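You operate a simulated robot arm through the tools that you are given. There is no shell and no other tool. Be economical: measure what you need, move in short steps, check, and stop when the job is done.

Carry out the task below with a simulated robot arm. There is one attempt and no reset: what you move stays moved.

Task
Take the folded blue cloth from the blue-legged table top and put it on the top of the dry box. Then push the teal drawer of the sample bench shut. Then shut the door of the dry box. Then put one of the black foam sleeves from the blue-legged table top on the blue lab bench top. Then take the folded grey cloth from the top of the dry box and leave it in the yellow bin. Then open the blue flap. Do these in the order given.
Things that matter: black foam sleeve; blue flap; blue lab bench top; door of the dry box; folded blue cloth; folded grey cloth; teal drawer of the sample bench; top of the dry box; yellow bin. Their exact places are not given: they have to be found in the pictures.

It is judged by the outcome, as a careful person would: the job done as asked, and still so three seconds after it is handed in. It fails if anything else is knocked over, pushed out of place, dropped, spilled or broken. Flat cloth is picked up by pressing the open fingertips on it (5 to 10 N) and closing them slowly along it; thin cloth reads only 2 to 8 mm in the jaws.

Robot
A 6-joint arm with a two-finger gripper on a trunk, on a base that drives. Base frame: it is fixed to the floor where the robot stands at the start and does not move with it; the origin is under the middle of the robot, x ahead of it, y to its left, z up; the surface under the hand at the start is at about z = 0.8. Readings come in m, rad, newtons and seconds.
Its first joint turns from -2.897 to 2.897 rad. Places, roughly: black foam sleeve (6x6x8 cm) [1, 0.7, 0.8]; blue flap [-1.2, 0.6, 1.1]; blue lab bench top [-1.1, -1.4, 0.9]; door of the dry box [0.5, 1.2, 1]; folded blue cloth (8x6x2 cm) [0.8, 0, 0.8]; folded grey cloth (8x6x2 cm) [0.7, 1.3, 1.3]; teal drawer of the sample bench [0.5, 1.8, 0.5]; top of the dry box [0.8, 1.3, 1.3]; yellow bin (20x24x8 cm) [0.7, 0.6, 0.8]. Payload 2.54 kg.
The tool frame sits at the grasp point between the pads (the TCP): z along the fingers, y along the line on which they close. The tips reach 0.03 m beyond it. The gripper opens to 0.116 m. The gripper's body begins 0.095 m behind the TCP.
Orientation is that of the tool frame in the base frame, as a unit quaternion [w, x, y, z]. With the fingers straight down and closing along the base's y, the tool's x points along the base's -x, its y along +y and its z along -z.

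Tools
- The arm moves only by the tool play_rows. Its arguments are lists of equal length, an entry for each row: "slide": the shift along the tool's x, y, z in units of 100 mm (1.0 is 100 mm), a list of three; "dr": the turn, a rotation vector about the tool's x, y, z in units of 45 degrees (1.0 is 45 degrees), a list of three; "jaw": the finger opening in m, from 0 to 0.116. In form: {"slide": [[dx, dy, dz], ...], "dr": [[wx, wy, wz], ...], "jaw": [jaw, ...]}. A call has 1 to 20 rows; each row is the pose to reach, as a shift and turn from the pose commanded when the call began, along the tool's axes at that moment. A call with a number of a shift or a turn outside -1 to 1 is refused whole. Each row takes 0.2 s and may step no farther than 0.05 m and 0.15 rad from the row before; otherwise, or with a gripper value out of range, the whole call is refused. Where a pose cannot be reached the arm comes as near as it can. A force on the tool above 40 N (or 10 N above the force at the start of the call, whichever is more), or a blocked arm, ends the call early, and 0.2 s more pass. Each finger travels about 0.072 m/s and halts on what it meets, pressing with about 34 N; the grip force reading is that of the motor and also rises with nothing between the fingers. The clock runs only during rows and for 0.2 s after the last one: add rows that repeat a pose to give the fingers time. It gives the time, the measured TCP pose, the force on the tool (base axes), the opening and the grip force at its end, in the units of the frame above (readings bear some noise), with the torque about the TCP (base axes, N m) and any sound that the robot's microphone picked up.
- Cameras (640 x 400 px; columns grow to the right, rows downward): "scene" is now at [-0.0381, 0.1909, 1.4136]; the picture's right is [0.45, -0.89, 0.00], its down [-0.48, -0.24, -0.84] and it looks along [0.75, 0.38, -0.54] (base axes); focal length 273 px, centre (320, 200). "wrist" rides on the gripper at [0.069, -0.015, -0.122] in the tool frame; the picture's right is [0.21, 0.98, 0.00], its down [-0.83, 0.18, -0.53] and it looks along [-0.52, 0.11, 0.85] (tool axes); focal length 251 px, centre (320, 200).
- snapshot(camera): a new picture of that camera. The clock stands still meanwhile.
- drive_base(legs): drives the robot by 1 to 6 legs, each [ahead, left, turn to the left] in m, m and rad, along the robot's own axes; the way and the turn of a leg run together, so that a leg with both is an arc; at most 1.5 m and 3.142 rad a leg. The arm and the cameras ride along, it lands a little off, and it stops where it bumps. It gives what a move gives.
- pan_tilt(pan, tilt): turns the head with the scene camera to pan (to the left, within 2.094 rad either way) and tilt (down, from -0.506 to 1.204), counted from straight ahead of the robot. It gives what a move gives.
- probe_pixels(camera, pixels): there is no depth. For up to 12 entries [column, row, z] of the newest picture of that camera ("zoom" is the newest enlarged one), the place [x, y] in the base frame at which the ray of that pixel passes the height z, good to about 0.002 m. The clock stands still meanwhile.
- close_up(camera, box): a new picture of the part [left, top, right, bottom] of that camera's present view, enlarged. The clock stands still meanwhile.
- hand_in(): hands the job in; it is judged then, once.

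Go step by step. Measure first, check grasps and placings, and put right what went wrong. The budget is 110 turns and 82 pictures, counting those below and the enlarged ones. Unless the task says otherwise, let go and move clear before handing in, and close with one line.

The tools are called as a command line: name --argument value ..., lists and objects as JSON in quotes. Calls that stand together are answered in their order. play_rows: Moves the arm, as the interface text tells. Its arguments: {"type":"object","properties":{"slide":{"type":"array"},"dr":{"type":"array"},"jaw":{"type":"array"}},"required":["slide","dr","jaw"]} The other tools are called the same way: drive_base (legs) drives the base; pan_tilt (pan, tilt) turns the head that bears the scene camera; snapshot (camera) takes a picture; probe_pixels (camera, pixels) gives the place at which the rays of pixels pass given heights; close_up (camera, box) takes an enlarged picture of a part of a camera's view; hand_in () hands the job in.

At the start:

```text
time_s: 0.0
eef_pos: [0.3891, 0.4085, 1.059]
tcp_rot: [0.0, 0.001, 1.0, 0.0]
contact_force: [-0.6, -0.8, 0.0]
ft_torque: [0.01, -0.01, -0.02]
finger_gap: 0.1158
grip_force: 0.0
robot x, y, heading: [-0.0018, -0.0004, -0.001]
head pan, tilt: [0.471, 0.567]
```

scene: 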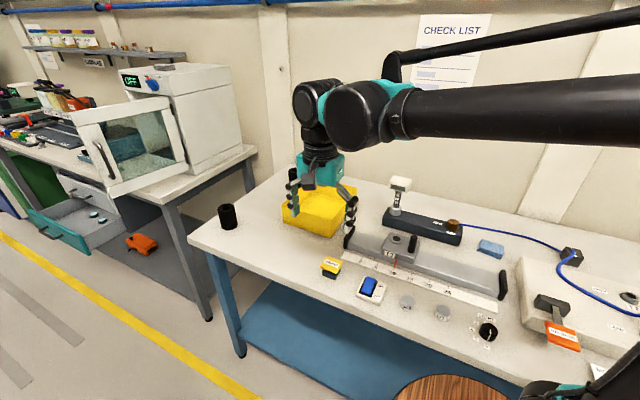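
wrist: 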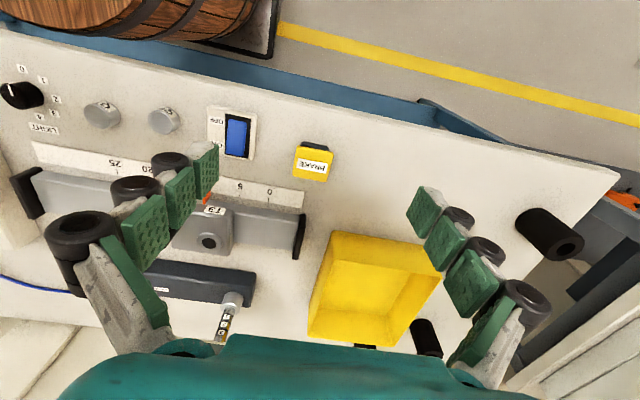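

The scene picture shows the blue cloth near (491,248), a black sleeve at (228,216), the dry box with its door open at left, and the teal drawer open below it. I'll measure places and look closer first.

probe_pixels --camera "scene" --pixels '[[491, 248, 0.82], [228, 228, 0.8], [188, 240, 0.8], [240, 357, 0.0], [478, 258, 0.8], [503, 256, 0.8], [505, 245, 0.82], [480, 241, 0.82], [312, 200, 0.88], [145, 67, 1.28]]'

close_up --camera "scene" --box '[440, 200, 600, 300]'

close_up --camera "scene" --box '[0, 30, 280, 270]'

```text
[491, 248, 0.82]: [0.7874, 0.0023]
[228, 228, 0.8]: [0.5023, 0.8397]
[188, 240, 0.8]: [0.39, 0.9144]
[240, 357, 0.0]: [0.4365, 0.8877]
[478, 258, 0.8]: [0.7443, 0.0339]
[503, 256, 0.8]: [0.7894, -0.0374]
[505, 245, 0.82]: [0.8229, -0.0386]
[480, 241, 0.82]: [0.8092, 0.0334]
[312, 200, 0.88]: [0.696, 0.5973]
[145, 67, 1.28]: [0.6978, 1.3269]
```

```text
4.00 times, centred on (520, 250) of scene
```

zoom: 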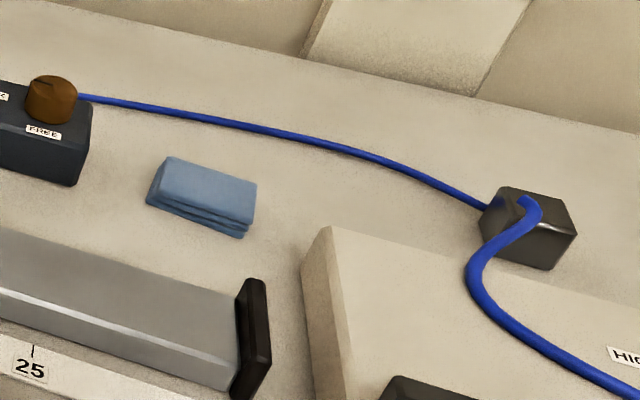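

```text
1.67 times, centred on (140, 150) of scene
```

zoom: 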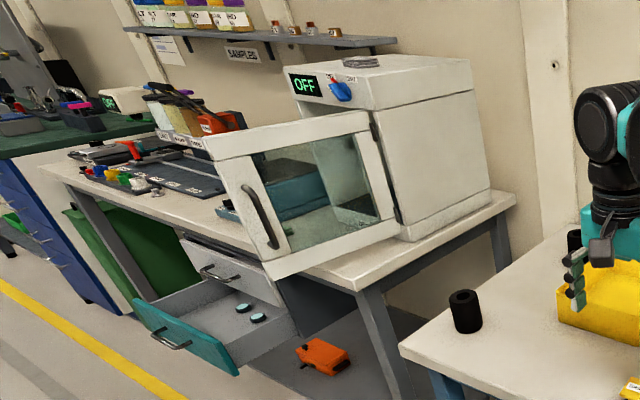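

Probing the cloth's corners more finely (from the first zoom, corners at scene (482.5,239), (504,246), (502,256), (478,247)).

probe_pixels --camera "scene" --pixels '[[482.5, 239.25, 0.82], [504, 246, 0.82], [502, 255, 0.82], [478.5, 247, 0.82], [500.75, 259.25, 0.8], [476.5, 250.75, 0.8], [457, 245, 0.8], [500, 300, 0.8], [506, 272, 0.86], [519, 258, 0.86], [451, 225, 0.89]]'

close_up --camera "scene" --box '[90, 40, 270, 150]'

```text
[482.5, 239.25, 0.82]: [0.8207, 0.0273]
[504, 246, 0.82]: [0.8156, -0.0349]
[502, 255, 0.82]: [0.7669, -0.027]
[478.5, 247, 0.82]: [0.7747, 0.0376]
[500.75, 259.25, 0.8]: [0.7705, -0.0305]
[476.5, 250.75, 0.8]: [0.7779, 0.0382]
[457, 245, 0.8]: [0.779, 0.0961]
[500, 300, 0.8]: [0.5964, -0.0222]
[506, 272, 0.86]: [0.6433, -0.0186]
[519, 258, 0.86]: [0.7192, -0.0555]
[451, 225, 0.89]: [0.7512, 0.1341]
```

```text
3.56 times, centred on (180, 95) of scene
```

zoom: 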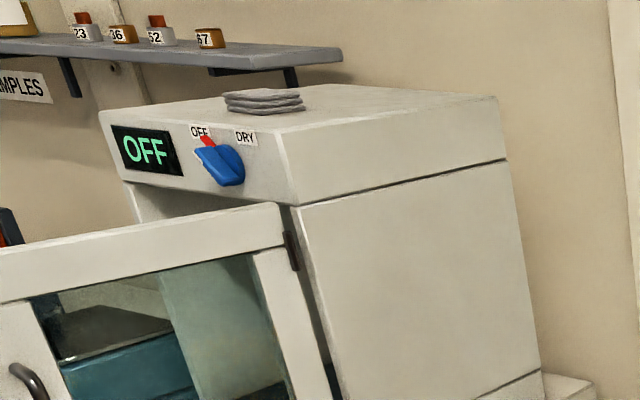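

The cloth lies at about (0.796, 0.003), long side along y. A barrel-like thing at scene (435,388) sits close to the robot; I'll look around before driving.

pan_tilt --pan 0.0 --tilt 1.1

snapshot --camera "scene"

pan_tilt --pan 1.4 --tilt 0.6

snapshot --camera "scene"

```text
time_s: 1.0
eef_pos: [0.3877, 0.4084, 1.0582]
tcp_rot: [0.0, 0.0, 1.0, 0.0]
contact_force: [-0.1, 0.2, 0.3]
ft_torque: [-0.02, -0.01, -0.02]
finger_gap: 0.116
grip_force: 0.1
robot x, y, heading: [-0.0035, -0.0017, -0.001]
head pan, tilt: [0.0, 1.1]
```

```text
76 pictures are left
```

scene: 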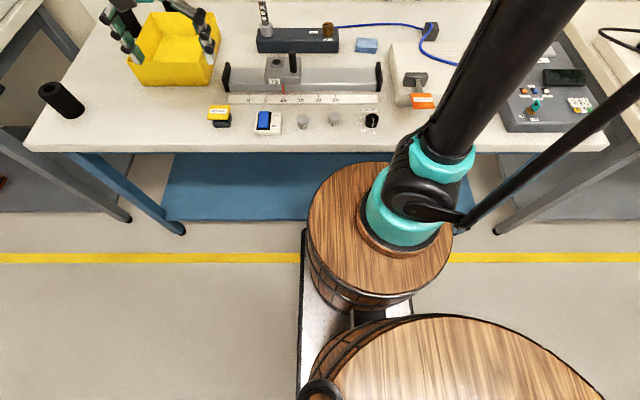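

```text
time_s: 2.5
eef_pos: [0.3897, 0.4074, 1.0581]
tcp_rot: [0.0, 0.0, 1.0, 0.0]
contact_force: [-0.1, -0.1, -0.6]
ft_torque: [0.03, 0.01, -0.01]
finger_gap: 0.116
grip_force: 0.0
robot x, y, heading: [0.0032, -0.0011, -0.004]
head pan, tilt: [1.4, 0.6]
```

```text
75 pictures are left
```

scene: 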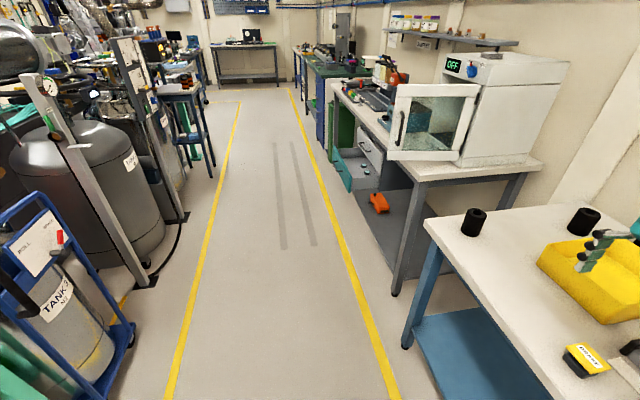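

The brown "barrel" is the robot's own base, and the aisle is clear. I'll slide the base 0.405 m right so the hand lines up with the cloth in y.

drive_base --legs '[[0.0, -0.405, 0.0]]'

play_rows --slide '[[-0.3, 0, 0], [-0.6, 0, 0], [-1.0, 0, 0], [-1.0, 0, 0]]' --dr '[[0, 0, 0], [0, 0, 0], [0, 0, 0], [0, 0, 0]]' --jaw '[0.11, 0.11, 0.11, 0.11]'

play_rows --slide '[[-0.3, 0, 0], [-0.6, 0, 0], [-1.0, 0, 0], [-1.0, 0, 0]]' --dr '[[0, 0, 0], [0, 0, 0], [0, 0, 0], [0, 0, 0]]' --jaw '[0.11, 0.11, 0.11, 0.11]'

play_rows --slide '[[-0.3, 0, 0], [-0.6, 0, 0], [-1.0, 0, 0], [-1.0, 0, 0]]' --dr '[[0, 0, 0], [0, 0, 0.13], [0, 0, 0.13], [0, 0, 0.13]]' --jaw '[0.11, 0.11, 0.11, 0.11]'

snapshot --camera "wrist"

```text
time_s: 5.0
eef_pos: [0.388, 0.0049, 1.0567]
tcp_rot: [0.0, -0.003, 1.0, 0.0]
contact_force: [0.8, 0.1, 0.3]
ft_torque: [0.01, 0.01, -0.01]
finger_gap: 0.1163
grip_force: 0.1
robot x, y, heading: [0.0006, -0.3981, 0.003]
head pan, tilt: [1.4, 0.6]
```

```text
time_s: 6.0
eef_pos: [0.4877, 0.0063, 1.0575]
tcp_rot: [0.001, -0.003, 1.0, 0.0]
contact_force: [0.2, 1.1, 0.0]
ft_torque: [-0.02, 0.02, -0.01]
finger_gap: 0.1098
grip_force: 0.1
robot x, y, heading: [0.0032, -0.406, 0.006]
head pan, tilt: [1.4, 0.6]
```

```text
time_s: 7.0
eef_pos: [0.5885, 0.0057, 1.0566]
tcp_rot: [0.0, -0.003, 1.0, 0.0]
contact_force: [-0.4, 0.5, 0.3]
ft_torque: [-0.02, 0.0, -0.02]
finger_gap: 0.1102
grip_force: 0.0
robot x, y, heading: [-0.0033, -0.4072, -0.001]
head pan, tilt: [1.4, 0.6]
```

```text
time_s: 8.0
eef_pos: [0.6889, 0.0062, 1.0578]
tcp_rot: [0.001, 0.049, 0.999, 0.001]
contact_force: [-1.1, 0.7, -0.6]
ft_torque: [-0.01, -0.01, 0.01]
finger_gap: 0.1102
grip_force: 0.0
robot x, y, heading: [0.0013, -0.405, 0.009]
head pan, tilt: [1.4, 0.6]
```

```text
74 pictures are left
```

wrist: 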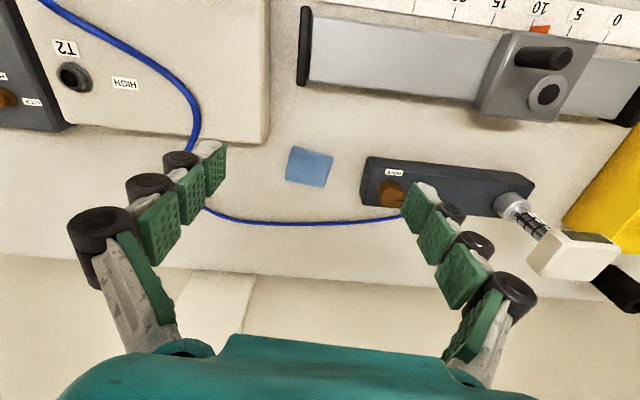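

The wrist view shows the cloth at (309,167). I'll refine its place from here.

probe_pixels --camera "wrist" --pixels '[[291, 147, 0.82], [333, 155, 0.82], [325, 187, 0.82], [286, 179, 0.82], [365, 178, 0.84], [303, 85, 0.84], [268, 140, 0.86], [392, 195, 0.88]]'

```text
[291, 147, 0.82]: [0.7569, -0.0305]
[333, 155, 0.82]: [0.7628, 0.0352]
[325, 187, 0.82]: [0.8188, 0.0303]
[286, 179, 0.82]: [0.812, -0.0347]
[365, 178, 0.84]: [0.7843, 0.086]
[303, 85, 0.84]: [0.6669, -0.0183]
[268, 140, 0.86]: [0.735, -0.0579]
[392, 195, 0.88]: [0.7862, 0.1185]
```

Cloth centre is (0.789, 0.000) with about 0.066 m along the closing line. I'll move over it and descend with the jaw at 0.095.

play_rows --slide '[[-0.4, 0.02, 0], [-0.8, 0.04, 0], [-1.0, 0.04, 0.3], [-1.0, 0.04, 0.6], [-1.0, 0.04, 1.0], [-1.0, 0.04, 1.0]]' --dr '[[0, 0, 0], [0, 0, 0], [0, 0, 0], [0, 0, 0], [0, 0, 0], [0, 0, 0]]' --jaw '[0.095, 0.095, 0.095, 0.095, 0.095, 0.095]'

snapshot --camera "wrist"

```text
time_s: 9.4
eef_pos: [0.7871, 0.001, 0.9567]
tcp_rot: [0.0, 0.049, 0.999, 0.0]
contact_force: [1.5, 0.9, 0.0]
ft_torque: [-0.02, 0.02, -0.03]
finger_gap: 0.095
grip_force: 0.0
robot x, y, heading: [-0.0015, -0.4062, 0.007]
head pan, tilt: [1.4, 0.6]
```

```text
73 pictures are left
```

wrist: 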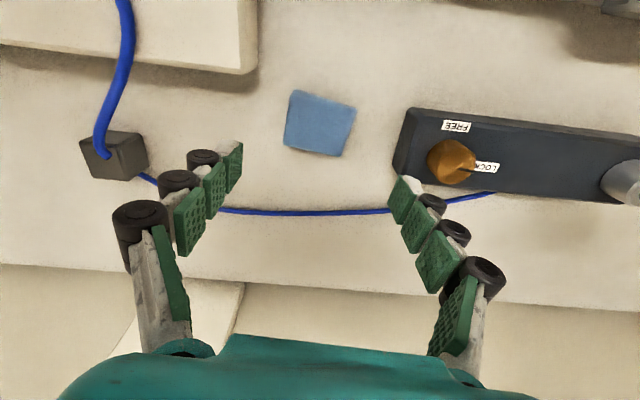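

Aligned: cloth is between the fingertips. Descending in steps.

play_rows --slide '[[0, 0, 0.4], [0, 0, 0.8], [0, 0, 1.0], [0, 0, 1.0]]' --dr '[[0, 0, 0], [0, 0, 0], [0, 0, 0], [0, 0, 0]]' --jaw '[0.095, 0.095, 0.095, 0.095]'

play_rows --slide '[[0, 0, 0.05], [0, 0, 0.1], [0, 0, 0.15], [0, 0, 0.2], [0, 0, 0.23], [0, 0, 0.23]]' --dr '[[0, 0, 0], [0, 0, 0], [0, 0, 0], [0, 0, 0], [0, 0, 0], [0, 0, 0]]' --jaw '[0.095, 0.095, 0.095, 0.095, 0.095, 0.095]'

snapshot --camera "wrist"

```text
time_s: 10.4
eef_pos: [0.7872, 0.0014, 0.8584]
tcp_rot: [0.0, 0.049, 0.999, 0.0]
contact_force: [0.1, 0.0, -0.1]
ft_torque: [0.02, 0.0, -0.01]
finger_gap: 0.0953
grip_force: 0.0
robot x, y, heading: [0.0015, -0.4056, 0.003]
head pan, tilt: [1.4, 0.6]
```

```text
time_s: 11.8
eef_pos: [0.7885, 0.0005, 0.8358]
tcp_rot: [0.0, 0.048, 0.999, 0.0]
contact_force: [-0.3, -0.3, 0.5]
ft_torque: [-0.03, 0.02, 0.01]
finger_gap: 0.0951
grip_force: 0.2
robot x, y, heading: [-0.0008, -0.4052, 0.009]
head pan, tilt: [1.4, 0.6]
```

```text
72 pictures are left
```

wrist: 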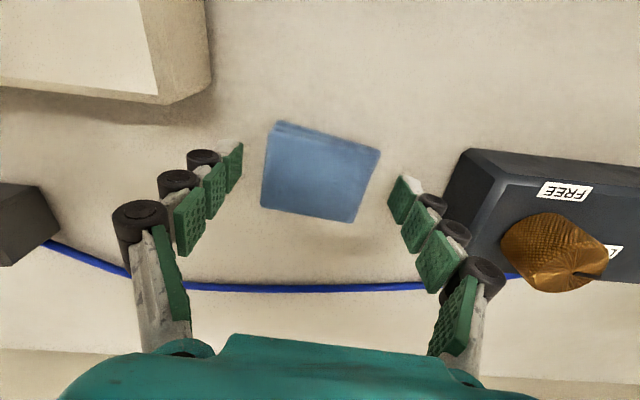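

Fingertips straddle the cloth without contact. Closing slowly.

play_rows --slide '[[0, 0, 0], [0, 0, 0], [0, 0, 0], [0, 0, 0], [0, 0, 0], [0, 0, 0], [0, 0, 0], [0, 0, 0]]' --dr '[[0, 0, 0], [0, 0, 0], [0, 0, 0], [0, 0, 0], [0, 0, 0], [0, 0, 0], [0, 0, 0], [0, 0, 0]]' --jaw '[0.08, 0.07, 0.06, 0.05, 0.04, 0.03, 0.02, 0.02]'

snapshot --camera "wrist"

```text
time_s: 13.6
eef_pos: [0.7878, 0.0002, 0.8356]
tcp_rot: [0.0, 0.049, 0.999, 0.0]
contact_force: [-0.4, 0.5, 7.0]
ft_torque: [-0.02, -0.01, -0.02]
finger_gap: 0.0689
grip_force: 34.3
robot x, y, heading: [-0.0017, -0.4042, 0.013]
head pan, tilt: [1.4, 0.6]
```

```text
71 pictures are left
```

wrist: 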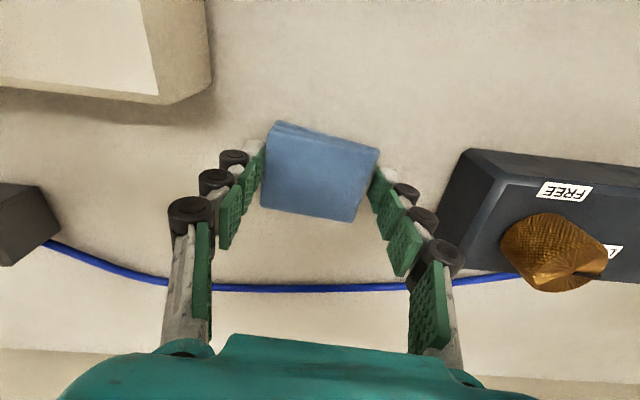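

The cloth is gripped (gap 0.069, 34 N). Lifting, and measuring the dry box from the latest scene picture.

play_rows --slide '[[0, 0, -0.3], [0, 0, -0.6], [0, 0, -1.0], [0, 0, -1.0]]' --dr '[[0, 0, 0], [0, 0, 0], [0, 0, 0], [0, 0, 0]]' --jaw '[0.02, 0.02, 0.02, 0.02]'

play_rows --slide '[[0.3, 0, -0.3], [0.6, 0, -0.6], [1.0, 0, -1.0], [1.0, 0, -1.0]]' --dr '[[0, 0, 0], [0, 0, 0], [0, 0, 0], [0, 0, 0]]' --jaw '[0.02, 0.02, 0.02, 0.02]'

play_rows --slide '[[0.3, 0, -0.3], [0.6, 0, -0.6], [1.0, 0, -1.0], [1.0, 0, -1.0]]' --dr '[[0, 0, 0], [0, 0, 0], [0, 0, 0], [0, 0, 0]]' --jaw '[0.02, 0.02, 0.02, 0.02]'

probe_pixels --camera "scene" --pixels '[[498, 83, 1.28], [498, 83, 1.25], [568, 63, 1.28], [568, 63, 1.25], [393, 290, 0.0], [425, 180, 0.85], [398, 86, 1.2], [393, 155, 0.92], [350, 190, 0.6], [404, 347, 0.0], [345, 190, 0.5]]'

snapshot --camera "wrist"

```text
time_s: 14.6
eef_pos: [0.788, 0.0011, 0.9351]
tcp_rot: [0.0, 0.049, 0.999, 0.0]
contact_force: [0.4, 0.2, -0.4]
ft_torque: [0.0, -0.02, -0.02]
finger_gap: 0.0687
grip_force: 34.3
robot x, y, heading: [0.0008, -0.4069, 0.002]
head pan, tilt: [1.4, 0.6]
```

```text
refused: row 3 steps farther than a row can; nothing moved
```

```text
refused: row 3 steps farther than a row can; nothing moved
```

```text
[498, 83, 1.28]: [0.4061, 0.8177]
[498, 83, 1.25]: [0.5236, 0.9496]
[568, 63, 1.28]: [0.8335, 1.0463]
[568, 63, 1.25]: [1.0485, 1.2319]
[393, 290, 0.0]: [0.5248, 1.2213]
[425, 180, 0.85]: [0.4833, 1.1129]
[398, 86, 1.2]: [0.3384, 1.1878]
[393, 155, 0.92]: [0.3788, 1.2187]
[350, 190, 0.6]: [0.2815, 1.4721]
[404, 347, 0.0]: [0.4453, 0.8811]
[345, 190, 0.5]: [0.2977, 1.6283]
```

```text
70 pictures are left
```

wrist: 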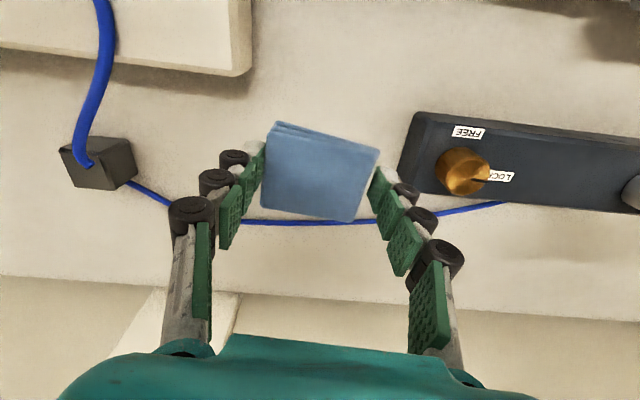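

The cloth holds well. I'll retract and raise with legal step sizes.

play_rows --slide '[[0.33, 0, -0.33], [0.66, 0, -0.66], [1.0, 0, -1.0], [1.0, 0, -1.0]]' --dr '[[0, 0, 0], [0, 0, 0], [0, 0, 0], [0, 0, 0]]' --jaw '[0.02, 0.02, 0.02, 0.02]'

play_rows --slide '[[0.33, 0, -0.33], [0.66, 0, -0.66], [1.0, 0, -1.0], [1.0, 0, -1.0]]' --dr '[[0, 0, 0], [0, 0, 0], [0, 0, 0], [0, 0, 0]]' --jaw '[0.02, 0.02, 0.02, 0.02]'

play_rows --slide '[[0.33, 0, -0.33], [0.66, 0, -0.66], [1.0, 0, -1.0], [1.0, 0, -1.0]]' --dr '[[0, 0, 0], [0, 0, 0], [0, 0, 0], [0, 0, 0]]' --jaw '[0.02, 0.02, 0.02, 0.02]'

play_rows --slide '[[0.0, 0, -0.45], [0.0, 0, -0.9], [0, 0, -1.0], [0, 0, -1.0]]' --dr '[[0, 0, 0], [0, 0, 0], [0, 0, 0], [0, 0, 0]]' --jaw '[0.02, 0.02, 0.02, 0.02]'

```text
time_s: 15.6
eef_pos: [0.6866, 0.0098, 1.034]
tcp_rot: [0.0, 0.049, 0.999, -0.001]
contact_force: [0.1, -0.6, -0.5]
ft_torque: [0.0, 0.0, 0.01]
finger_gap: 0.0688
grip_force: 33.8
robot x, y, heading: [0.0028, -0.4046, 0.007]
head pan, tilt: [1.4, 0.6]
```

```text
time_s: 16.6
eef_pos: [0.59, 0.0192, 1.1349]
tcp_rot: [0.0, 0.049, 0.999, 0.0]
contact_force: [0.6, 1.3, -0.4]
ft_torque: [0.04, -0.04, -0.02]
finger_gap: 0.0686
grip_force: 33.8
robot x, y, heading: [-0.0003, -0.4021, 0.007]
head pan, tilt: [1.4, 0.6]
```

```text
time_s: 17.6
eef_pos: [0.4873, 0.0299, 1.2357]
tcp_rot: [0.0, 0.049, 0.999, 0.0]
contact_force: [-0.6, 0.4, 0.2]
ft_torque: [-0.01, 0.03, -0.01]
finger_gap: 0.0685
grip_force: 34.1
robot x, y, heading: [0.0016, -0.4032, 0.003]
head pan, tilt: [1.4, 0.6]
```

```text
time_s: 18.6
eef_pos: [0.4901, 0.0281, 1.336]
tcp_rot: [0.0, 0.048, 0.999, 0.0]
contact_force: [-0.3, 0.7, 0.3]
ft_torque: [0.0, 0.01, 0.0]
finger_gap: 0.0685
grip_force: 33.3
robot x, y, heading: [0.0005, -0.4031, 0.005]
head pan, tilt: [1.4, 0.6]
```

TCP is at z 1.336 and retracted. Driving left 0.95 m along the table, then looking at the dry box.

drive_base --legs '[[0.0, 0.95, 0.0]]'

pan_tilt --pan 0.9 --tilt 0.35

snapshot --camera "scene"

snapshot --camera "wrist"

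```text
time_s: 23.6
eef_pos: [0.47, 0.9813, 1.3362]
tcp_rot: [-0.001, 0.04, 0.999, 0.0]
contact_force: [0.3, -0.6, -0.1]
ft_torque: [-0.04, -0.01, -0.02]
finger_gap: 0.0683
grip_force: 34.2
robot x, y, heading: [-0.0119, 0.5379, 0.018]
head pan, tilt: [1.4, 0.6]
```

```text
time_s: 24.5
eef_pos: [0.4697, 0.9822, 1.3362]
tcp_rot: [-0.001, 0.04, 0.999, 0.0]
contact_force: [-0.6, -0.6, -1.0]
ft_torque: [-0.03, 0.01, 0.01]
finger_gap: 0.0685
grip_force: 33.9
robot x, y, heading: [-0.0113, 0.5402, 0.022]
head pan, tilt: [0.901, 0.351]
```

```text
69 pictures are left
```

scene: 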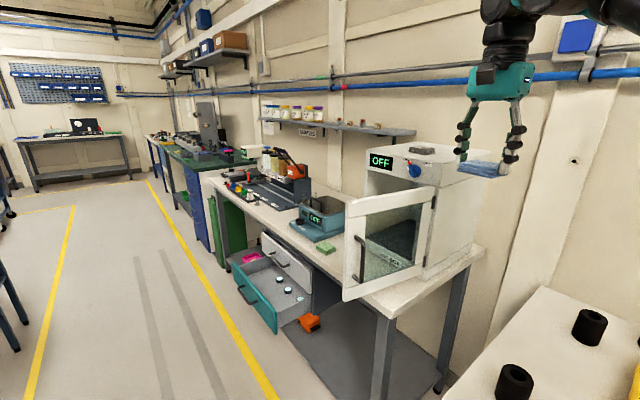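

```text
68 pictures are left
```

wrist: 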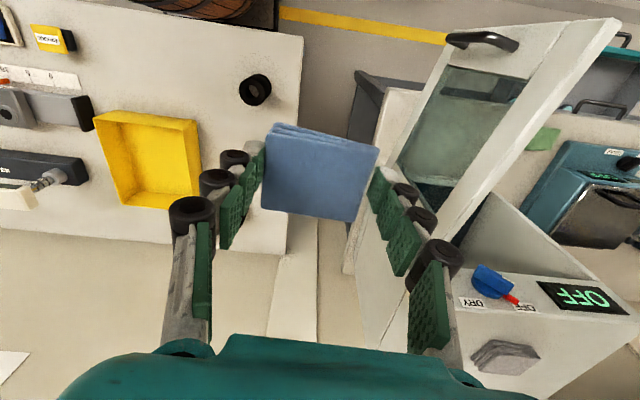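

The wrist view shows the box's top with grey cloth at (505,357). I'll enlarge the scene view of the box and triangulate its top height.

close_up --camera "scene" --box '[330, 130, 510, 310]'

probe_pixels --camera "wrist" --pixels '[[505, 355, 1.25], [505, 355, 1.28], [456, 296, 1.2], [456, 296, 1.25], [632, 316, 1.2], [632, 316, 1.25], [617, 20, 1.15], [617, 20, 1.2], [500, 38, 1.05], [565, 375, 1.25], [470, 350, 1.28]]'

```text
2.22 times, centred on (420, 220) of scene
```

zoom: 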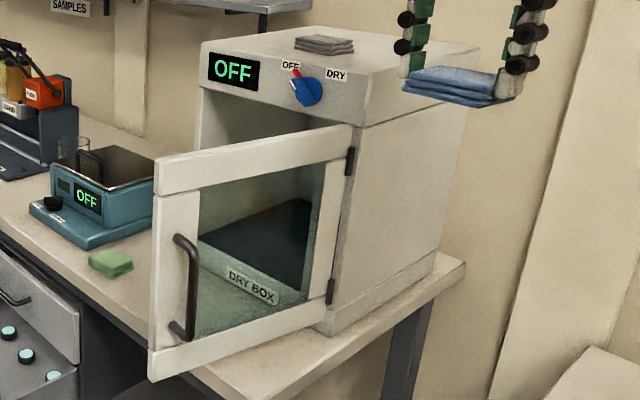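

```text
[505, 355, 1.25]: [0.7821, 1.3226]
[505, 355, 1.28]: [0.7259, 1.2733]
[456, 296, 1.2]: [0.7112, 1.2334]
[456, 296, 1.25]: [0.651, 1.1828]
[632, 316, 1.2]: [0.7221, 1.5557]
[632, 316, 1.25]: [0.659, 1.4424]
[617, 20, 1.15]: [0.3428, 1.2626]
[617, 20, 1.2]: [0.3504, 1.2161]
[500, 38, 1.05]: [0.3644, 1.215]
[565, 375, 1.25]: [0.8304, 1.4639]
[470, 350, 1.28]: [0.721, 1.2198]
```

Probing the same features in the zoom picture to triangulate.

probe_pixels --camera "zoom" --pixels '[[324, 43, 1.25], [324, 43, 1.28], [324, 43, 1.3], [373, 82, 1.25], [373, 82, 1.28], [203, 43, 1.25], [203, 43, 1.28], [155, 375, 0.88], [153, 192, 1.2], [185, 290, 1.0], [330, 335, 0.9]]'

close_up --camera "wrist" --box '[340, 180, 640, 400]'

```text
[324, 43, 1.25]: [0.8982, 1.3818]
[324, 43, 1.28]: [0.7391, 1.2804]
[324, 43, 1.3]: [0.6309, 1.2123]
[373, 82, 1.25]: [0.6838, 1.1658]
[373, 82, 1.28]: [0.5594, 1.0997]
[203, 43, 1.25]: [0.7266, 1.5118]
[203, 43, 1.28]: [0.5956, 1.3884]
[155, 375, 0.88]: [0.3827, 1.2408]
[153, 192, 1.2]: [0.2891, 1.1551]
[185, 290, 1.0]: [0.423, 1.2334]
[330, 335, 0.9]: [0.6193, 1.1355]
```

```text
1.82 times, centred on (490, 290) of wrist
```

zoom: 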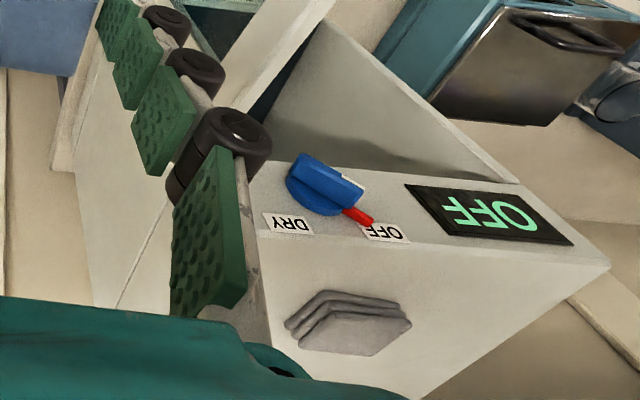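

Rays cross at z≈1.283 for the grey cloth's top, so the box top is at about 1.263. Probing its edges at that height.

probe_pixels --camera "zoom" --pixels '[[608, 265, 1.263], [262, 238, 1.263], [425, 396, 1.263], [285, 325, 1.283], [411, 323, 1.283], [318, 292, 1.283], [372, 354, 1.283], [300, 347, 1.263]]'

probe_pixels --camera "scene" --pixels '[[434, 186, 1.263], [496, 170, 1.263], [435, 160, 1.263], [422, 145, 1.263], [446, 290, 0.9], [393, 315, 0.88]]'

```text
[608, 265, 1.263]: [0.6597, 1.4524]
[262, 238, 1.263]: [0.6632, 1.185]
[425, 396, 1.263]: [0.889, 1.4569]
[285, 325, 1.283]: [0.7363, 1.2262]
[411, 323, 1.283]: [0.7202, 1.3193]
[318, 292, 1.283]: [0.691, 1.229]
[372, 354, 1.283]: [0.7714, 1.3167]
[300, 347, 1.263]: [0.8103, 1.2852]
```

```text
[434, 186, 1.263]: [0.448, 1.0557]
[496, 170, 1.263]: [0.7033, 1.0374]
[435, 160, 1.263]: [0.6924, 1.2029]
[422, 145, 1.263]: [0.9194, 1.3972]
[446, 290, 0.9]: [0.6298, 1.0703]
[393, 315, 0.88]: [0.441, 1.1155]
```

Box top spans x 0.66–0.9+, y ~1.14–1.455; grey cloth centred near (0.73, 1.273). I'll set the blue cloth behind it near (0.835, 1.22). Raise a bit, then drive left 0.35.

play_rows --slide '[[0, 0, -0.2], [0, 0, -0.4], [0, 0, -0.4]]' --dr '[[0, 0, 0], [0, 0, 0], [0, 0, 0]]' --jaw '[0.02, 0.02, 0.02]'

drive_base --legs '[[0.0, 0.35, -0.02]]'

play_rows --slide '[[-0.4, -0.1, 0], [-0.8, -0.2, 0], [-1.0, -0.3, 0], [-1.0, -0.3, 0]]' --dr '[[0, 0, 0], [0, 0, 0], [0, 0, 0], [0, 0, 0]]' --jaw '[0.02, 0.02, 0.02, 0.02]'

play_rows --slide '[[-0.4, -0.1, 0], [-0.8, -0.2, 0], [-1.0, -0.3, 0], [-1.0, -0.3, 0]]' --dr '[[0, 0, 0], [0, 0, 0], [0, 0, 0], [0, 0, 0]]' --jaw '[0.02, 0.02, 0.02, 0.02]'

snapshot --camera "wrist"

```text
time_s: 25.3
eef_pos: [0.4719, 0.9812, 1.3756]
tcp_rot: [0.0, 0.039, 0.999, -0.001]
contact_force: [0.0, -0.4, 0.5]
ft_torque: [-0.01, 0.01, -0.02]
finger_gap: 0.0686
grip_force: 34.7
robot x, y, heading: [-0.0105, 0.5385, 0.019]
head pan, tilt: [0.901, 0.351]
```

```text
time_s: 27.6
eef_pos: [0.4767, 1.321, 1.3756]
tcp_rot: [-0.001, 0.051, 0.999, 0.0]
contact_force: [-0.4, -0.5, -0.1]
ft_torque: [-0.02, 0.0, 0.0]
finger_gap: 0.0685
grip_force: 33.7
robot x, y, heading: [-0.0176, 0.8896, 0.001]
head pan, tilt: [0.901, 0.351]
```

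```text
time_s: 28.6
eef_pos: [0.574, 1.2811, 1.374]
tcp_rot: [0.0, 0.051, 0.999, 0.0]
contact_force: [0.6, 0.4, -0.3]
ft_torque: [0.03, 0.0, 0.04]
finger_gap: 0.0686
grip_force: 33.4
robot x, y, heading: [-0.0148, 0.8891, 0.0]
head pan, tilt: [0.901, 0.351]
```

```text
time_s: 29.6
eef_pos: [0.664, 1.2359, 1.364]
tcp_rot: [-0.001, 0.051, 0.999, 0.0]
contact_force: [-0.7, 0.3, 0.4]
ft_torque: [-0.04, -0.01, -0.03]
finger_gap: 0.0683
grip_force: 34.2
out of reach, approached as far as the arm can: row 2, 3, 4
robot x, y, heading: [-0.0157, 0.8886, -0.002]
head pan, tilt: [0.901, 0.351]
```

```text
65 pictures are left
```

wrist: 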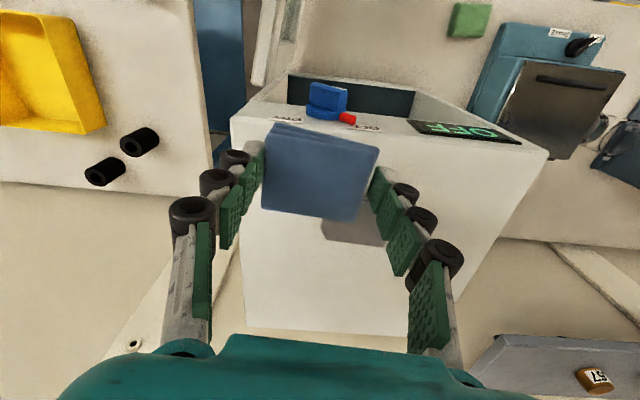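

The arm ran out of reach at r≈0.77 at this height; I need the base closer. I'll look down to see clearance in front of the base.

pan_tilt --pan 0.0 --tilt 1.2

snapshot --camera "scene"

pan_tilt --pan 0.9 --tilt 0.9

snapshot --camera "scene"

```text
time_s: 30.8
eef_pos: [0.6626, 1.2365, 1.3638]
tcp_rot: [0.0, 0.051, 0.999, -0.001]
contact_force: [-0.8, 0.3, -1.2]
ft_torque: [-0.01, 0.04, 0.01]
finger_gap: 0.0683
grip_force: 34.1
robot x, y, heading: [-0.0149, 0.8887, -0.003]
head pan, tilt: [0.0, 1.201]
```

```text
64 pictures are left
```

scene: 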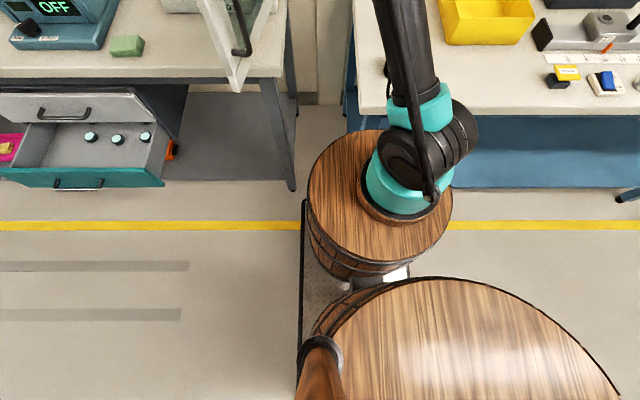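

```text
time_s: 31.9
eef_pos: [0.6636, 1.2368, 1.3652]
tcp_rot: [0.001, 0.052, 0.999, -0.001]
contact_force: [-0.4, 0.8, 0.2]
ft_torque: [0.01, 0.0, 0.07]
finger_gap: 0.0684
grip_force: 34.1
robot x, y, heading: [-0.0181, 0.8909, -0.001]
head pan, tilt: [0.901, 0.901]
```

```text
63 pictures are left
```

scene: 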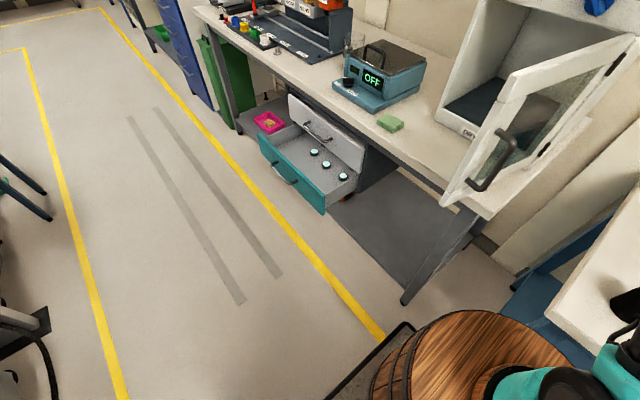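

Measuring the platform corner (410,325) against the bench leg foot (405,302).

probe_pixels --camera "scene" --pixels '[[410, 324, 0.1], [410, 324, 0.3], [405, 302, 0.0], [468, 312, 0.75], [445, 203, 0.88], [470, 188, 1.0], [328, 212, 0.6], [260, 150, 0.6], [325, 214, 0.5], [357, 175, 0.6], [275, 175, 0.5], [470, 140, 1.0]]'

```text
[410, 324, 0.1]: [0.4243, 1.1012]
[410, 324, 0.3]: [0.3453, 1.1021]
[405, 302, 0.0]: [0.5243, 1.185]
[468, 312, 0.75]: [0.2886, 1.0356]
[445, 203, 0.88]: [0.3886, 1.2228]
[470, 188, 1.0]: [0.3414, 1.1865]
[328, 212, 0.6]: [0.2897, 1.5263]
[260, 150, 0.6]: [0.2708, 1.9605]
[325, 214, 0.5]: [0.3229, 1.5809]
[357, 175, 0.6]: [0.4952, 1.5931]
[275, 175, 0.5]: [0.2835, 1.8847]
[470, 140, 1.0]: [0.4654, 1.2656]
```

The platform can't go further forward (legs both sides), but can go ~0.08 left. I'll target (0.80, 1.20), beside/behind the grey cloth, which should be within reach at lower height.

drive_base --legs '[[0.0, 0.08, 0.0]]'

play_rows --slide '[[0, -0.4, 0], [0, -0.8, 0], [0, -1.0, 0], [0, -1.0, 0]]' --dr '[[0, 0, 0], [0, 0, 0], [0, 0, 0], [0, 0, 0]]' --jaw '[0.02, 0.02, 0.02, 0.02]'

```text
time_s: 33.0
eef_pos: [0.6636, 1.3169, 1.3648]
tcp_rot: [0.0, 0.051, 0.999, 0.0]
contact_force: [0.4, 0.5, -0.7]
ft_torque: [-0.01, 0.0, 0.02]
finger_gap: 0.0682
grip_force: 34.4
robot x, y, heading: [-0.0149, 0.9695, -0.004]
head pan, tilt: [0.901, 0.901]
```

```text
time_s: 34.0
eef_pos: [0.6523, 1.2168, 1.3628]
tcp_rot: [0.0, 0.051, 0.999, 0.0]
contact_force: [0.7, -0.6, 0.2]
ft_torque: [0.01, 0.04, -0.01]
finger_gap: 0.0681
grip_force: 34.3
robot x, y, heading: [-0.0188, 0.9692, -0.004]
head pan, tilt: [0.901, 0.901]
```

Next: forward 0.1 while lowering slightly, staying to the right of the grey cloth.

play_rows --slide '[[0, -0.15, 0.2], [-0.35, -0.25, 0.35], [-0.7, -0.29, 0.35], [-1.0, -0.32, 0.35], [-1.0, -0.32, 0.35]]' --dr '[[0, 0, 0], [0, 0, 0], [0, 0, 0], [0, 0, 0], [0, 0, 0]]' --jaw '[0.02, 0.02, 0.02, 0.02, 0.02]'

snapshot --camera "wrist"

```text
time_s: 35.2
eef_pos: [0.7493, 1.1762, 1.3312]
tcp_rot: [0.0, 0.05, 0.999, 0.0]
contact_force: [-0.2, 0.6, 0.0]
ft_torque: [0.0, -0.01, -0.01]
finger_gap: 0.0683
grip_force: 33.8
robot x, y, heading: [-0.0188, 0.9684, 0.001]
head pan, tilt: [0.901, 0.901]
```

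```text
62 pictures are left
```

wrist: 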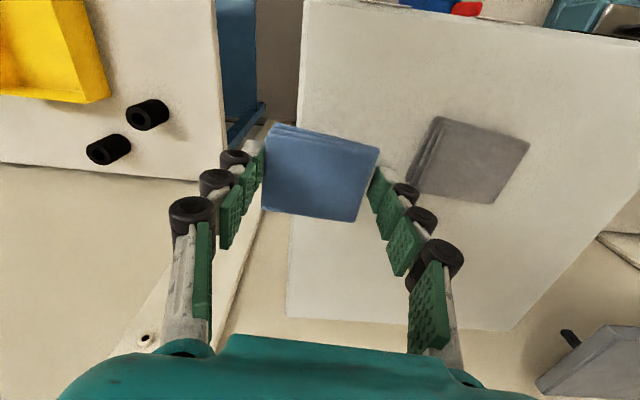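

Now the box top and grey cloth are clearly seen; measuring edges.

probe_pixels --camera "wrist" --pixels '[[303, 10, 1.263], [289, 300, 1.263], [287, 318, 1.263], [508, 331, 1.263], [435, 117, 1.283], [530, 143, 1.283], [493, 203, 1.283], [412, 185, 1.275]]'

```text
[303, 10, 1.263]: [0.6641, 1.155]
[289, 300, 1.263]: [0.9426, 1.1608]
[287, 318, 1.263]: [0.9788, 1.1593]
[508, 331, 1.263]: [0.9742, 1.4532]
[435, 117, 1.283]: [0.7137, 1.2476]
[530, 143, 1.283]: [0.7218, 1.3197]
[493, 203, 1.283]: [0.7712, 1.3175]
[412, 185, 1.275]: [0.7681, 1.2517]
```

Box top: x 0.664–0.977, y 1.157–1.453; grey cloth centre (0.744, 1.283). I'll move to (0.825, 1.218) and lower gently.

play_rows --slide '[[-0.35, 0.1, 0], [-0.6, 0.3, 0.1], [-0.71, 0.49, 0.15], [-0.71, 0.49, 0.2], [-0.71, 0.49, 0.25], [-0.71, 0.49, 0.25]]' --dr '[[0, 0, 0], [0, 0, 0], [0, 0, 0], [0, 0, 0], [0, 0, 0], [0, 0, 0]]' --jaw '[0.02, 0.02, 0.02, 0.02, 0.02, 0.02]'

snapshot --camera "wrist"

```text
time_s: 36.7
eef_pos: [0.816, 1.2121, 1.3007]
tcp_rot: [0.0, 0.052, 0.999, -0.001]
contact_force: [-3.0, -2.3, 25.0]
ft_torque: [-0.03, -0.08, 0.0]
finger_gap: 0.0685
grip_force: 34.3
out of reach, approached as far as the arm can: row 2, 3, 4, 5, 6
robot x, y, heading: [-0.0167, 0.9693, 0.003]
head pan, tilt: [0.901, 0.901]
stopped in row 6: the force on the tool passed its limit at 41 N (the readings are from after the stop); the commanded pose is now the measured one
```

```text
61 pictures are left
```

wrist: 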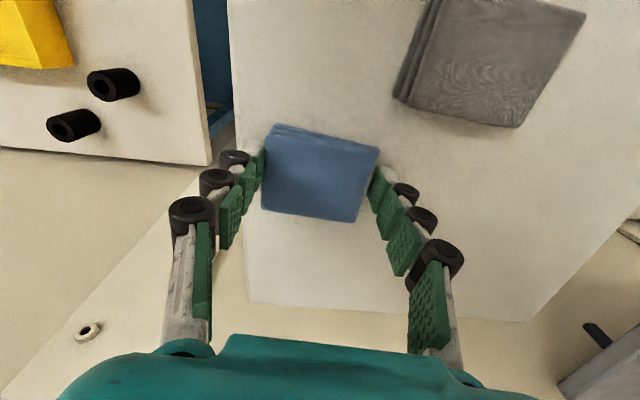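

Contact with the box top; the cloth rests at (0.816, 1.212). I'll ease up 2 mm, open to 0.095 and rise.

play_rows --slide '[[0, 0, -0.02], [0, 0, -0.02], [0, 0, -0.02], [0, 0, -0.02], [0, 0, -0.02]]' --dr '[[0, 0, 0], [0, 0, 0], [0, 0, 0], [0, 0, 0], [0, 0, 0]]' --jaw '[0.068, 0.072, 0.08, 0.095, 0.095]'

play_rows --slide '[[0, 0, -0.2], [0, 0, -0.4], [0.2, 0, -0.5], [0.5, 0, -0.6], [0.5, 0, -0.6]]' --dr '[[0, 0, 0], [0, 0, 0], [0, 0, 0], [0, 0, 0], [0, 0, 0]]' --jaw '[0.095, 0.095, 0.095, 0.095, 0.095]'

snapshot --camera "wrist"

```text
time_s: 37.9
eef_pos: [0.8167, 1.2136, 1.2987]
tcp_rot: [0.0, 0.051, 0.999, -0.001]
contact_force: [-0.7, 0.3, 0.3]
ft_torque: [0.02, 0.01, -0.02]
finger_gap: 0.095
grip_force: 0.0
robot x, y, heading: [-0.0154, 0.9713, 0.0]
head pan, tilt: [0.901, 0.901]
```

```text
time_s: 39.1
eef_pos: [0.7567, 1.2145, 1.346]
tcp_rot: [0.0, 0.053, 0.999, -0.001]
contact_force: [0.0, -0.3, -0.6]
ft_torque: [0.01, 0.03, 0.0]
finger_gap: 0.0947
grip_force: 0.1
out of reach, approached as far as the arm can: row 1, 2, 3, 4, 5
robot x, y, heading: [-0.0147, 0.9679, -0.001]
head pan, tilt: [0.901, 0.901]
```

```text
60 pictures are left
```

wrist: 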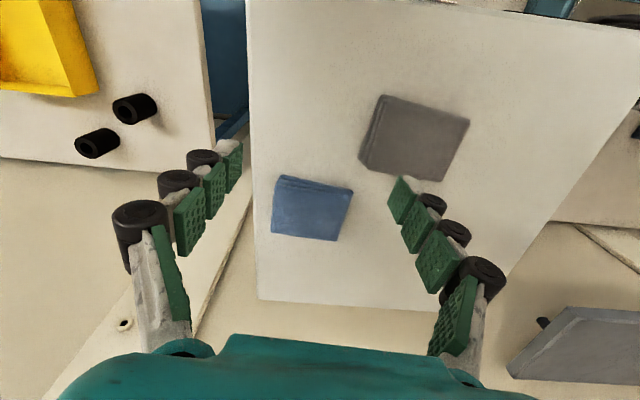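

The blue cloth lies flat on the box top. Now backing the hand off, and checking free floor behind the robot before moving to the drawer.

play_rows --slide '[[0.35, 0, 0], [0.7, 0, 0], [1.0, 0, 0], [1.0, 0, 0]]' --dr '[[0, 0, 0], [0, 0, 0], [0, 0, 0], [0, 0, 0]]' --jaw '[0.06, 0.03, 0.0, 0.0]'

play_rows --slide '[[0.35, 0, 0], [0.7, 0, 0], [1.0, 0, 0], [1.0, 0, 0]]' --dr '[[0, 0, 0], [0, 0, 0], [0, 0, 0], [0, 0, 0]]' --jaw '[0.0, 0.0, 0.0, 0.0]'

probe_pixels --camera "scene" --pixels '[[100, 330, 0.0], [60, 330, 0.0], [45, 310, 0.05], [40, 190, 0.0], [280, 155, 0.6], [262, 140, 0.6], [322, 214, 0.4], [300, 180, 0.5]]'

pan_tilt --pan 2.0 --tilt 0.8

snapshot --camera "scene"

```text
time_s: 40.1
eef_pos: [0.6857, 1.2394, 1.3771]
tcp_rot: [-0.001, 0.052, 0.999, 0.0]
contact_force: [-0.6, 0.0, -0.1]
ft_torque: [0.0, 0.01, -0.02]
finger_gap: 0.0003
grip_force: 27.2
out of reach, approached as far as the arm can: row 1, 2, 3, 4
robot x, y, heading: [-0.0144, 0.9704, -0.003]
head pan, tilt: [0.901, 0.901]
```

```text
time_s: 41.1
eef_pos: [0.5842, 1.252, 1.3795]
tcp_rot: [0.001, 0.051, 0.999, -0.001]
contact_force: [-6.4, -5.9, 1.6]
ft_torque: [0.56, -0.68, -0.01]
finger_gap: 0.0
grip_force: 28.5
out of reach, approached as far as the arm can: row 1, 2, 3
robot x, y, heading: [-0.0136, 0.9695, 0.001]
head pan, tilt: [0.901, 0.901]
```

```text
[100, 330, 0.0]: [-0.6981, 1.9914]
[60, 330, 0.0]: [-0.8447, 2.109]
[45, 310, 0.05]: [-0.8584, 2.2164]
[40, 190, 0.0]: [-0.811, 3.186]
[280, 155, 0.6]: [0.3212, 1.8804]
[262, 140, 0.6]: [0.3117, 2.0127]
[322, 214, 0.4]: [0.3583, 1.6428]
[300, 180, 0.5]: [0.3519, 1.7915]
```

```text
time_s: 42.4
eef_pos: [0.5898, 1.2555, 1.3795]
tcp_rot: [-0.001, 0.051, 0.999, -0.001]
contact_force: [-0.1, 1.0, -0.2]
ft_torque: [-0.01, -0.02, 0.0]
finger_gap: 0.0001
grip_force: 28.7
robot x, y, heading: [-0.0175, 0.9711, 0.004]
head pan, tilt: [2.0, 0.799]
```

```text
59 pictures are left
```

scene: 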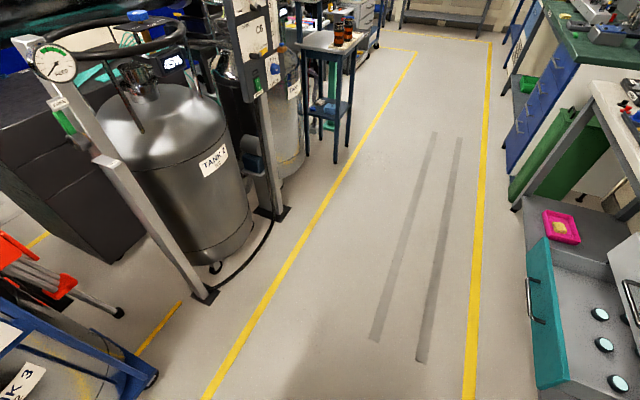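

The aisle is clear between yellow lines (x≈-0.7 to 0.2). I'll check the near objects at left (blue cart (150,380), post foot (205,297)) before turning.

probe_pixels --camera "scene" --pixels '[[155, 378, 0.05], [205, 297, 0.0], [115, 312, 0.05], [215, 390, 0.0], [470, 390, 0.0], [530, 250, 0.6], [540, 385, 0.5], [533, 300, 0.5]]'

pan_tilt --pan 2.09 --tilt 1.2

snapshot --camera "scene"

```text
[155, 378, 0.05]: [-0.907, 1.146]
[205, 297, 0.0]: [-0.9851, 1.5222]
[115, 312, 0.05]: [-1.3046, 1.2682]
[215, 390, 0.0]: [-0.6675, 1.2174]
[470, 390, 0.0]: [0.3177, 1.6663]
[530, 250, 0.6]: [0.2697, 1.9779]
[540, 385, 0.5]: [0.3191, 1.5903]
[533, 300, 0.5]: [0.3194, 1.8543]
```

```text
time_s: 43.3
eef_pos: [0.5893, 1.2561, 1.3782]
tcp_rot: [-0.001, 0.051, 0.999, 0.0]
contact_force: [0.0, 0.9, -0.1]
ft_torque: [0.0, 0.03, 0.0]
finger_gap: 0.0001
grip_force: 28.3
robot x, y, heading: [-0.0143, 0.9677, -0.002]
head pan, tilt: [2.089, 1.201]
```

```text
58 pictures are left
```

scene: 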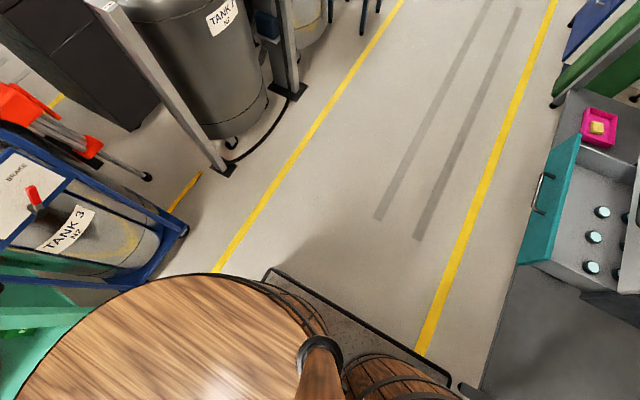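

probe_pixels --camera "scene" --pixels '[[268, 272, 0.1], [268, 272, 0.3], [460, 388, 0.1], [460, 388, 0.3], [185, 230, 0.05], [100, 285, 0.75], [215, 275, 0.75], [230, 170, 0.0]]'

```text
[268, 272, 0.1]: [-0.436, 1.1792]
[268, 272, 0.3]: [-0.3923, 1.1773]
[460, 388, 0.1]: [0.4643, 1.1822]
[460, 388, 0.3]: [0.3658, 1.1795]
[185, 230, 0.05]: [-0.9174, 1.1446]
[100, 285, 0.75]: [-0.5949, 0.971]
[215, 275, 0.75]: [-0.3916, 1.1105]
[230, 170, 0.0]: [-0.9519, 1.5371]
```

Platform spans ±0.40 by ±0.21, body rear ~0.58 m. I'll back up 0.15, turn right 90°, then reverse along the aisle so the arm's left side faces the drawer.

drive_base --legs '[[-0.15, 0, 0], [0, 0, -1.571], [-1.2, 0, 0]]'

pan_tilt --pan 1.2 --tilt 0.9

snapshot --camera "scene"

```text
time_s: 54.2
eef_pos: [0.1201, 1.566, 1.3782]
tcp_rot: [-0.001, 0.751, 0.661, -0.002]
contact_force: [0.5, -0.5, 0.4]
ft_torque: [0.0, -0.01, 0.03]
finger_gap: 0.0
grip_force: 28.3
robot x, y, heading: [-0.1478, 2.173, -1.599]
head pan, tilt: [2.089, 1.201]
```

```text
time_s: 55.4
eef_pos: [0.1205, 1.5655, 1.3783]
tcp_rot: [-0.001, 0.751, 0.66, 0.0]
contact_force: [0.3, 0.0, 0.6]
ft_torque: [0.01, 0.02, 0.0]
finger_gap: 0.0002
grip_force: 28.0
robot x, y, heading: [-0.1448, 2.1728, -1.599]
head pan, tilt: [1.201, 0.901]
```

```text
57 pictures are left
```

scene: 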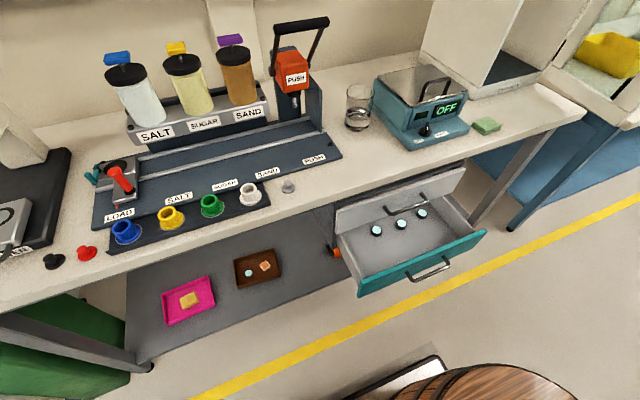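

The drawer front is at (358–487, 232–295) now. Measuring its corners at several heights.

probe_pixels --camera "scene" --pixels '[[358, 281, 0.6], [358, 281, 0.5], [487, 231, 0.6], [487, 231, 0.5], [360, 297, 0.5], [360, 297, 0.4], [485, 241, 0.5], [485, 241, 0.4], [340, 235, 0.6], [465, 180, 0.6], [578, 112, 0.85], [334, 207, 0.7]]'

close_up --camera "scene" --box '[310, 140, 510, 310]'

```text
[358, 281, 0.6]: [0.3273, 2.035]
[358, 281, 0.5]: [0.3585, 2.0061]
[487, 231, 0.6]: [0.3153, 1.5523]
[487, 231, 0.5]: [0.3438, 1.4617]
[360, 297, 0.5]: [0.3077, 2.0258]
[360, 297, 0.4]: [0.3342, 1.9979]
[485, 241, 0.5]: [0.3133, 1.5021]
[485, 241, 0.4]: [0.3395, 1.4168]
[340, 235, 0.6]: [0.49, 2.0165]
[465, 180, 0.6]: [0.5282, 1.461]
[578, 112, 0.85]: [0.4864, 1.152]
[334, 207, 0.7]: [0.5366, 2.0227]
```

```text
2.35 times, centred on (410, 225) of scene
```

zoom: 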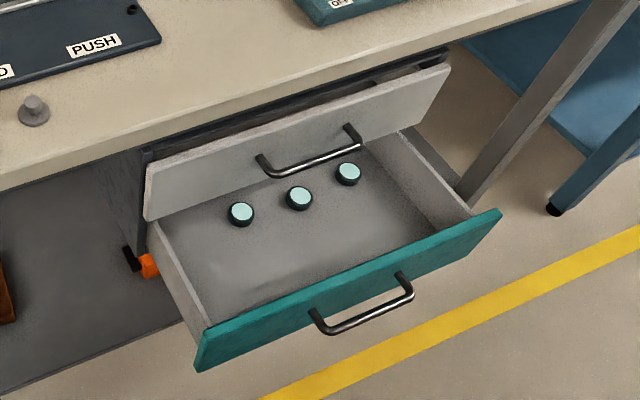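

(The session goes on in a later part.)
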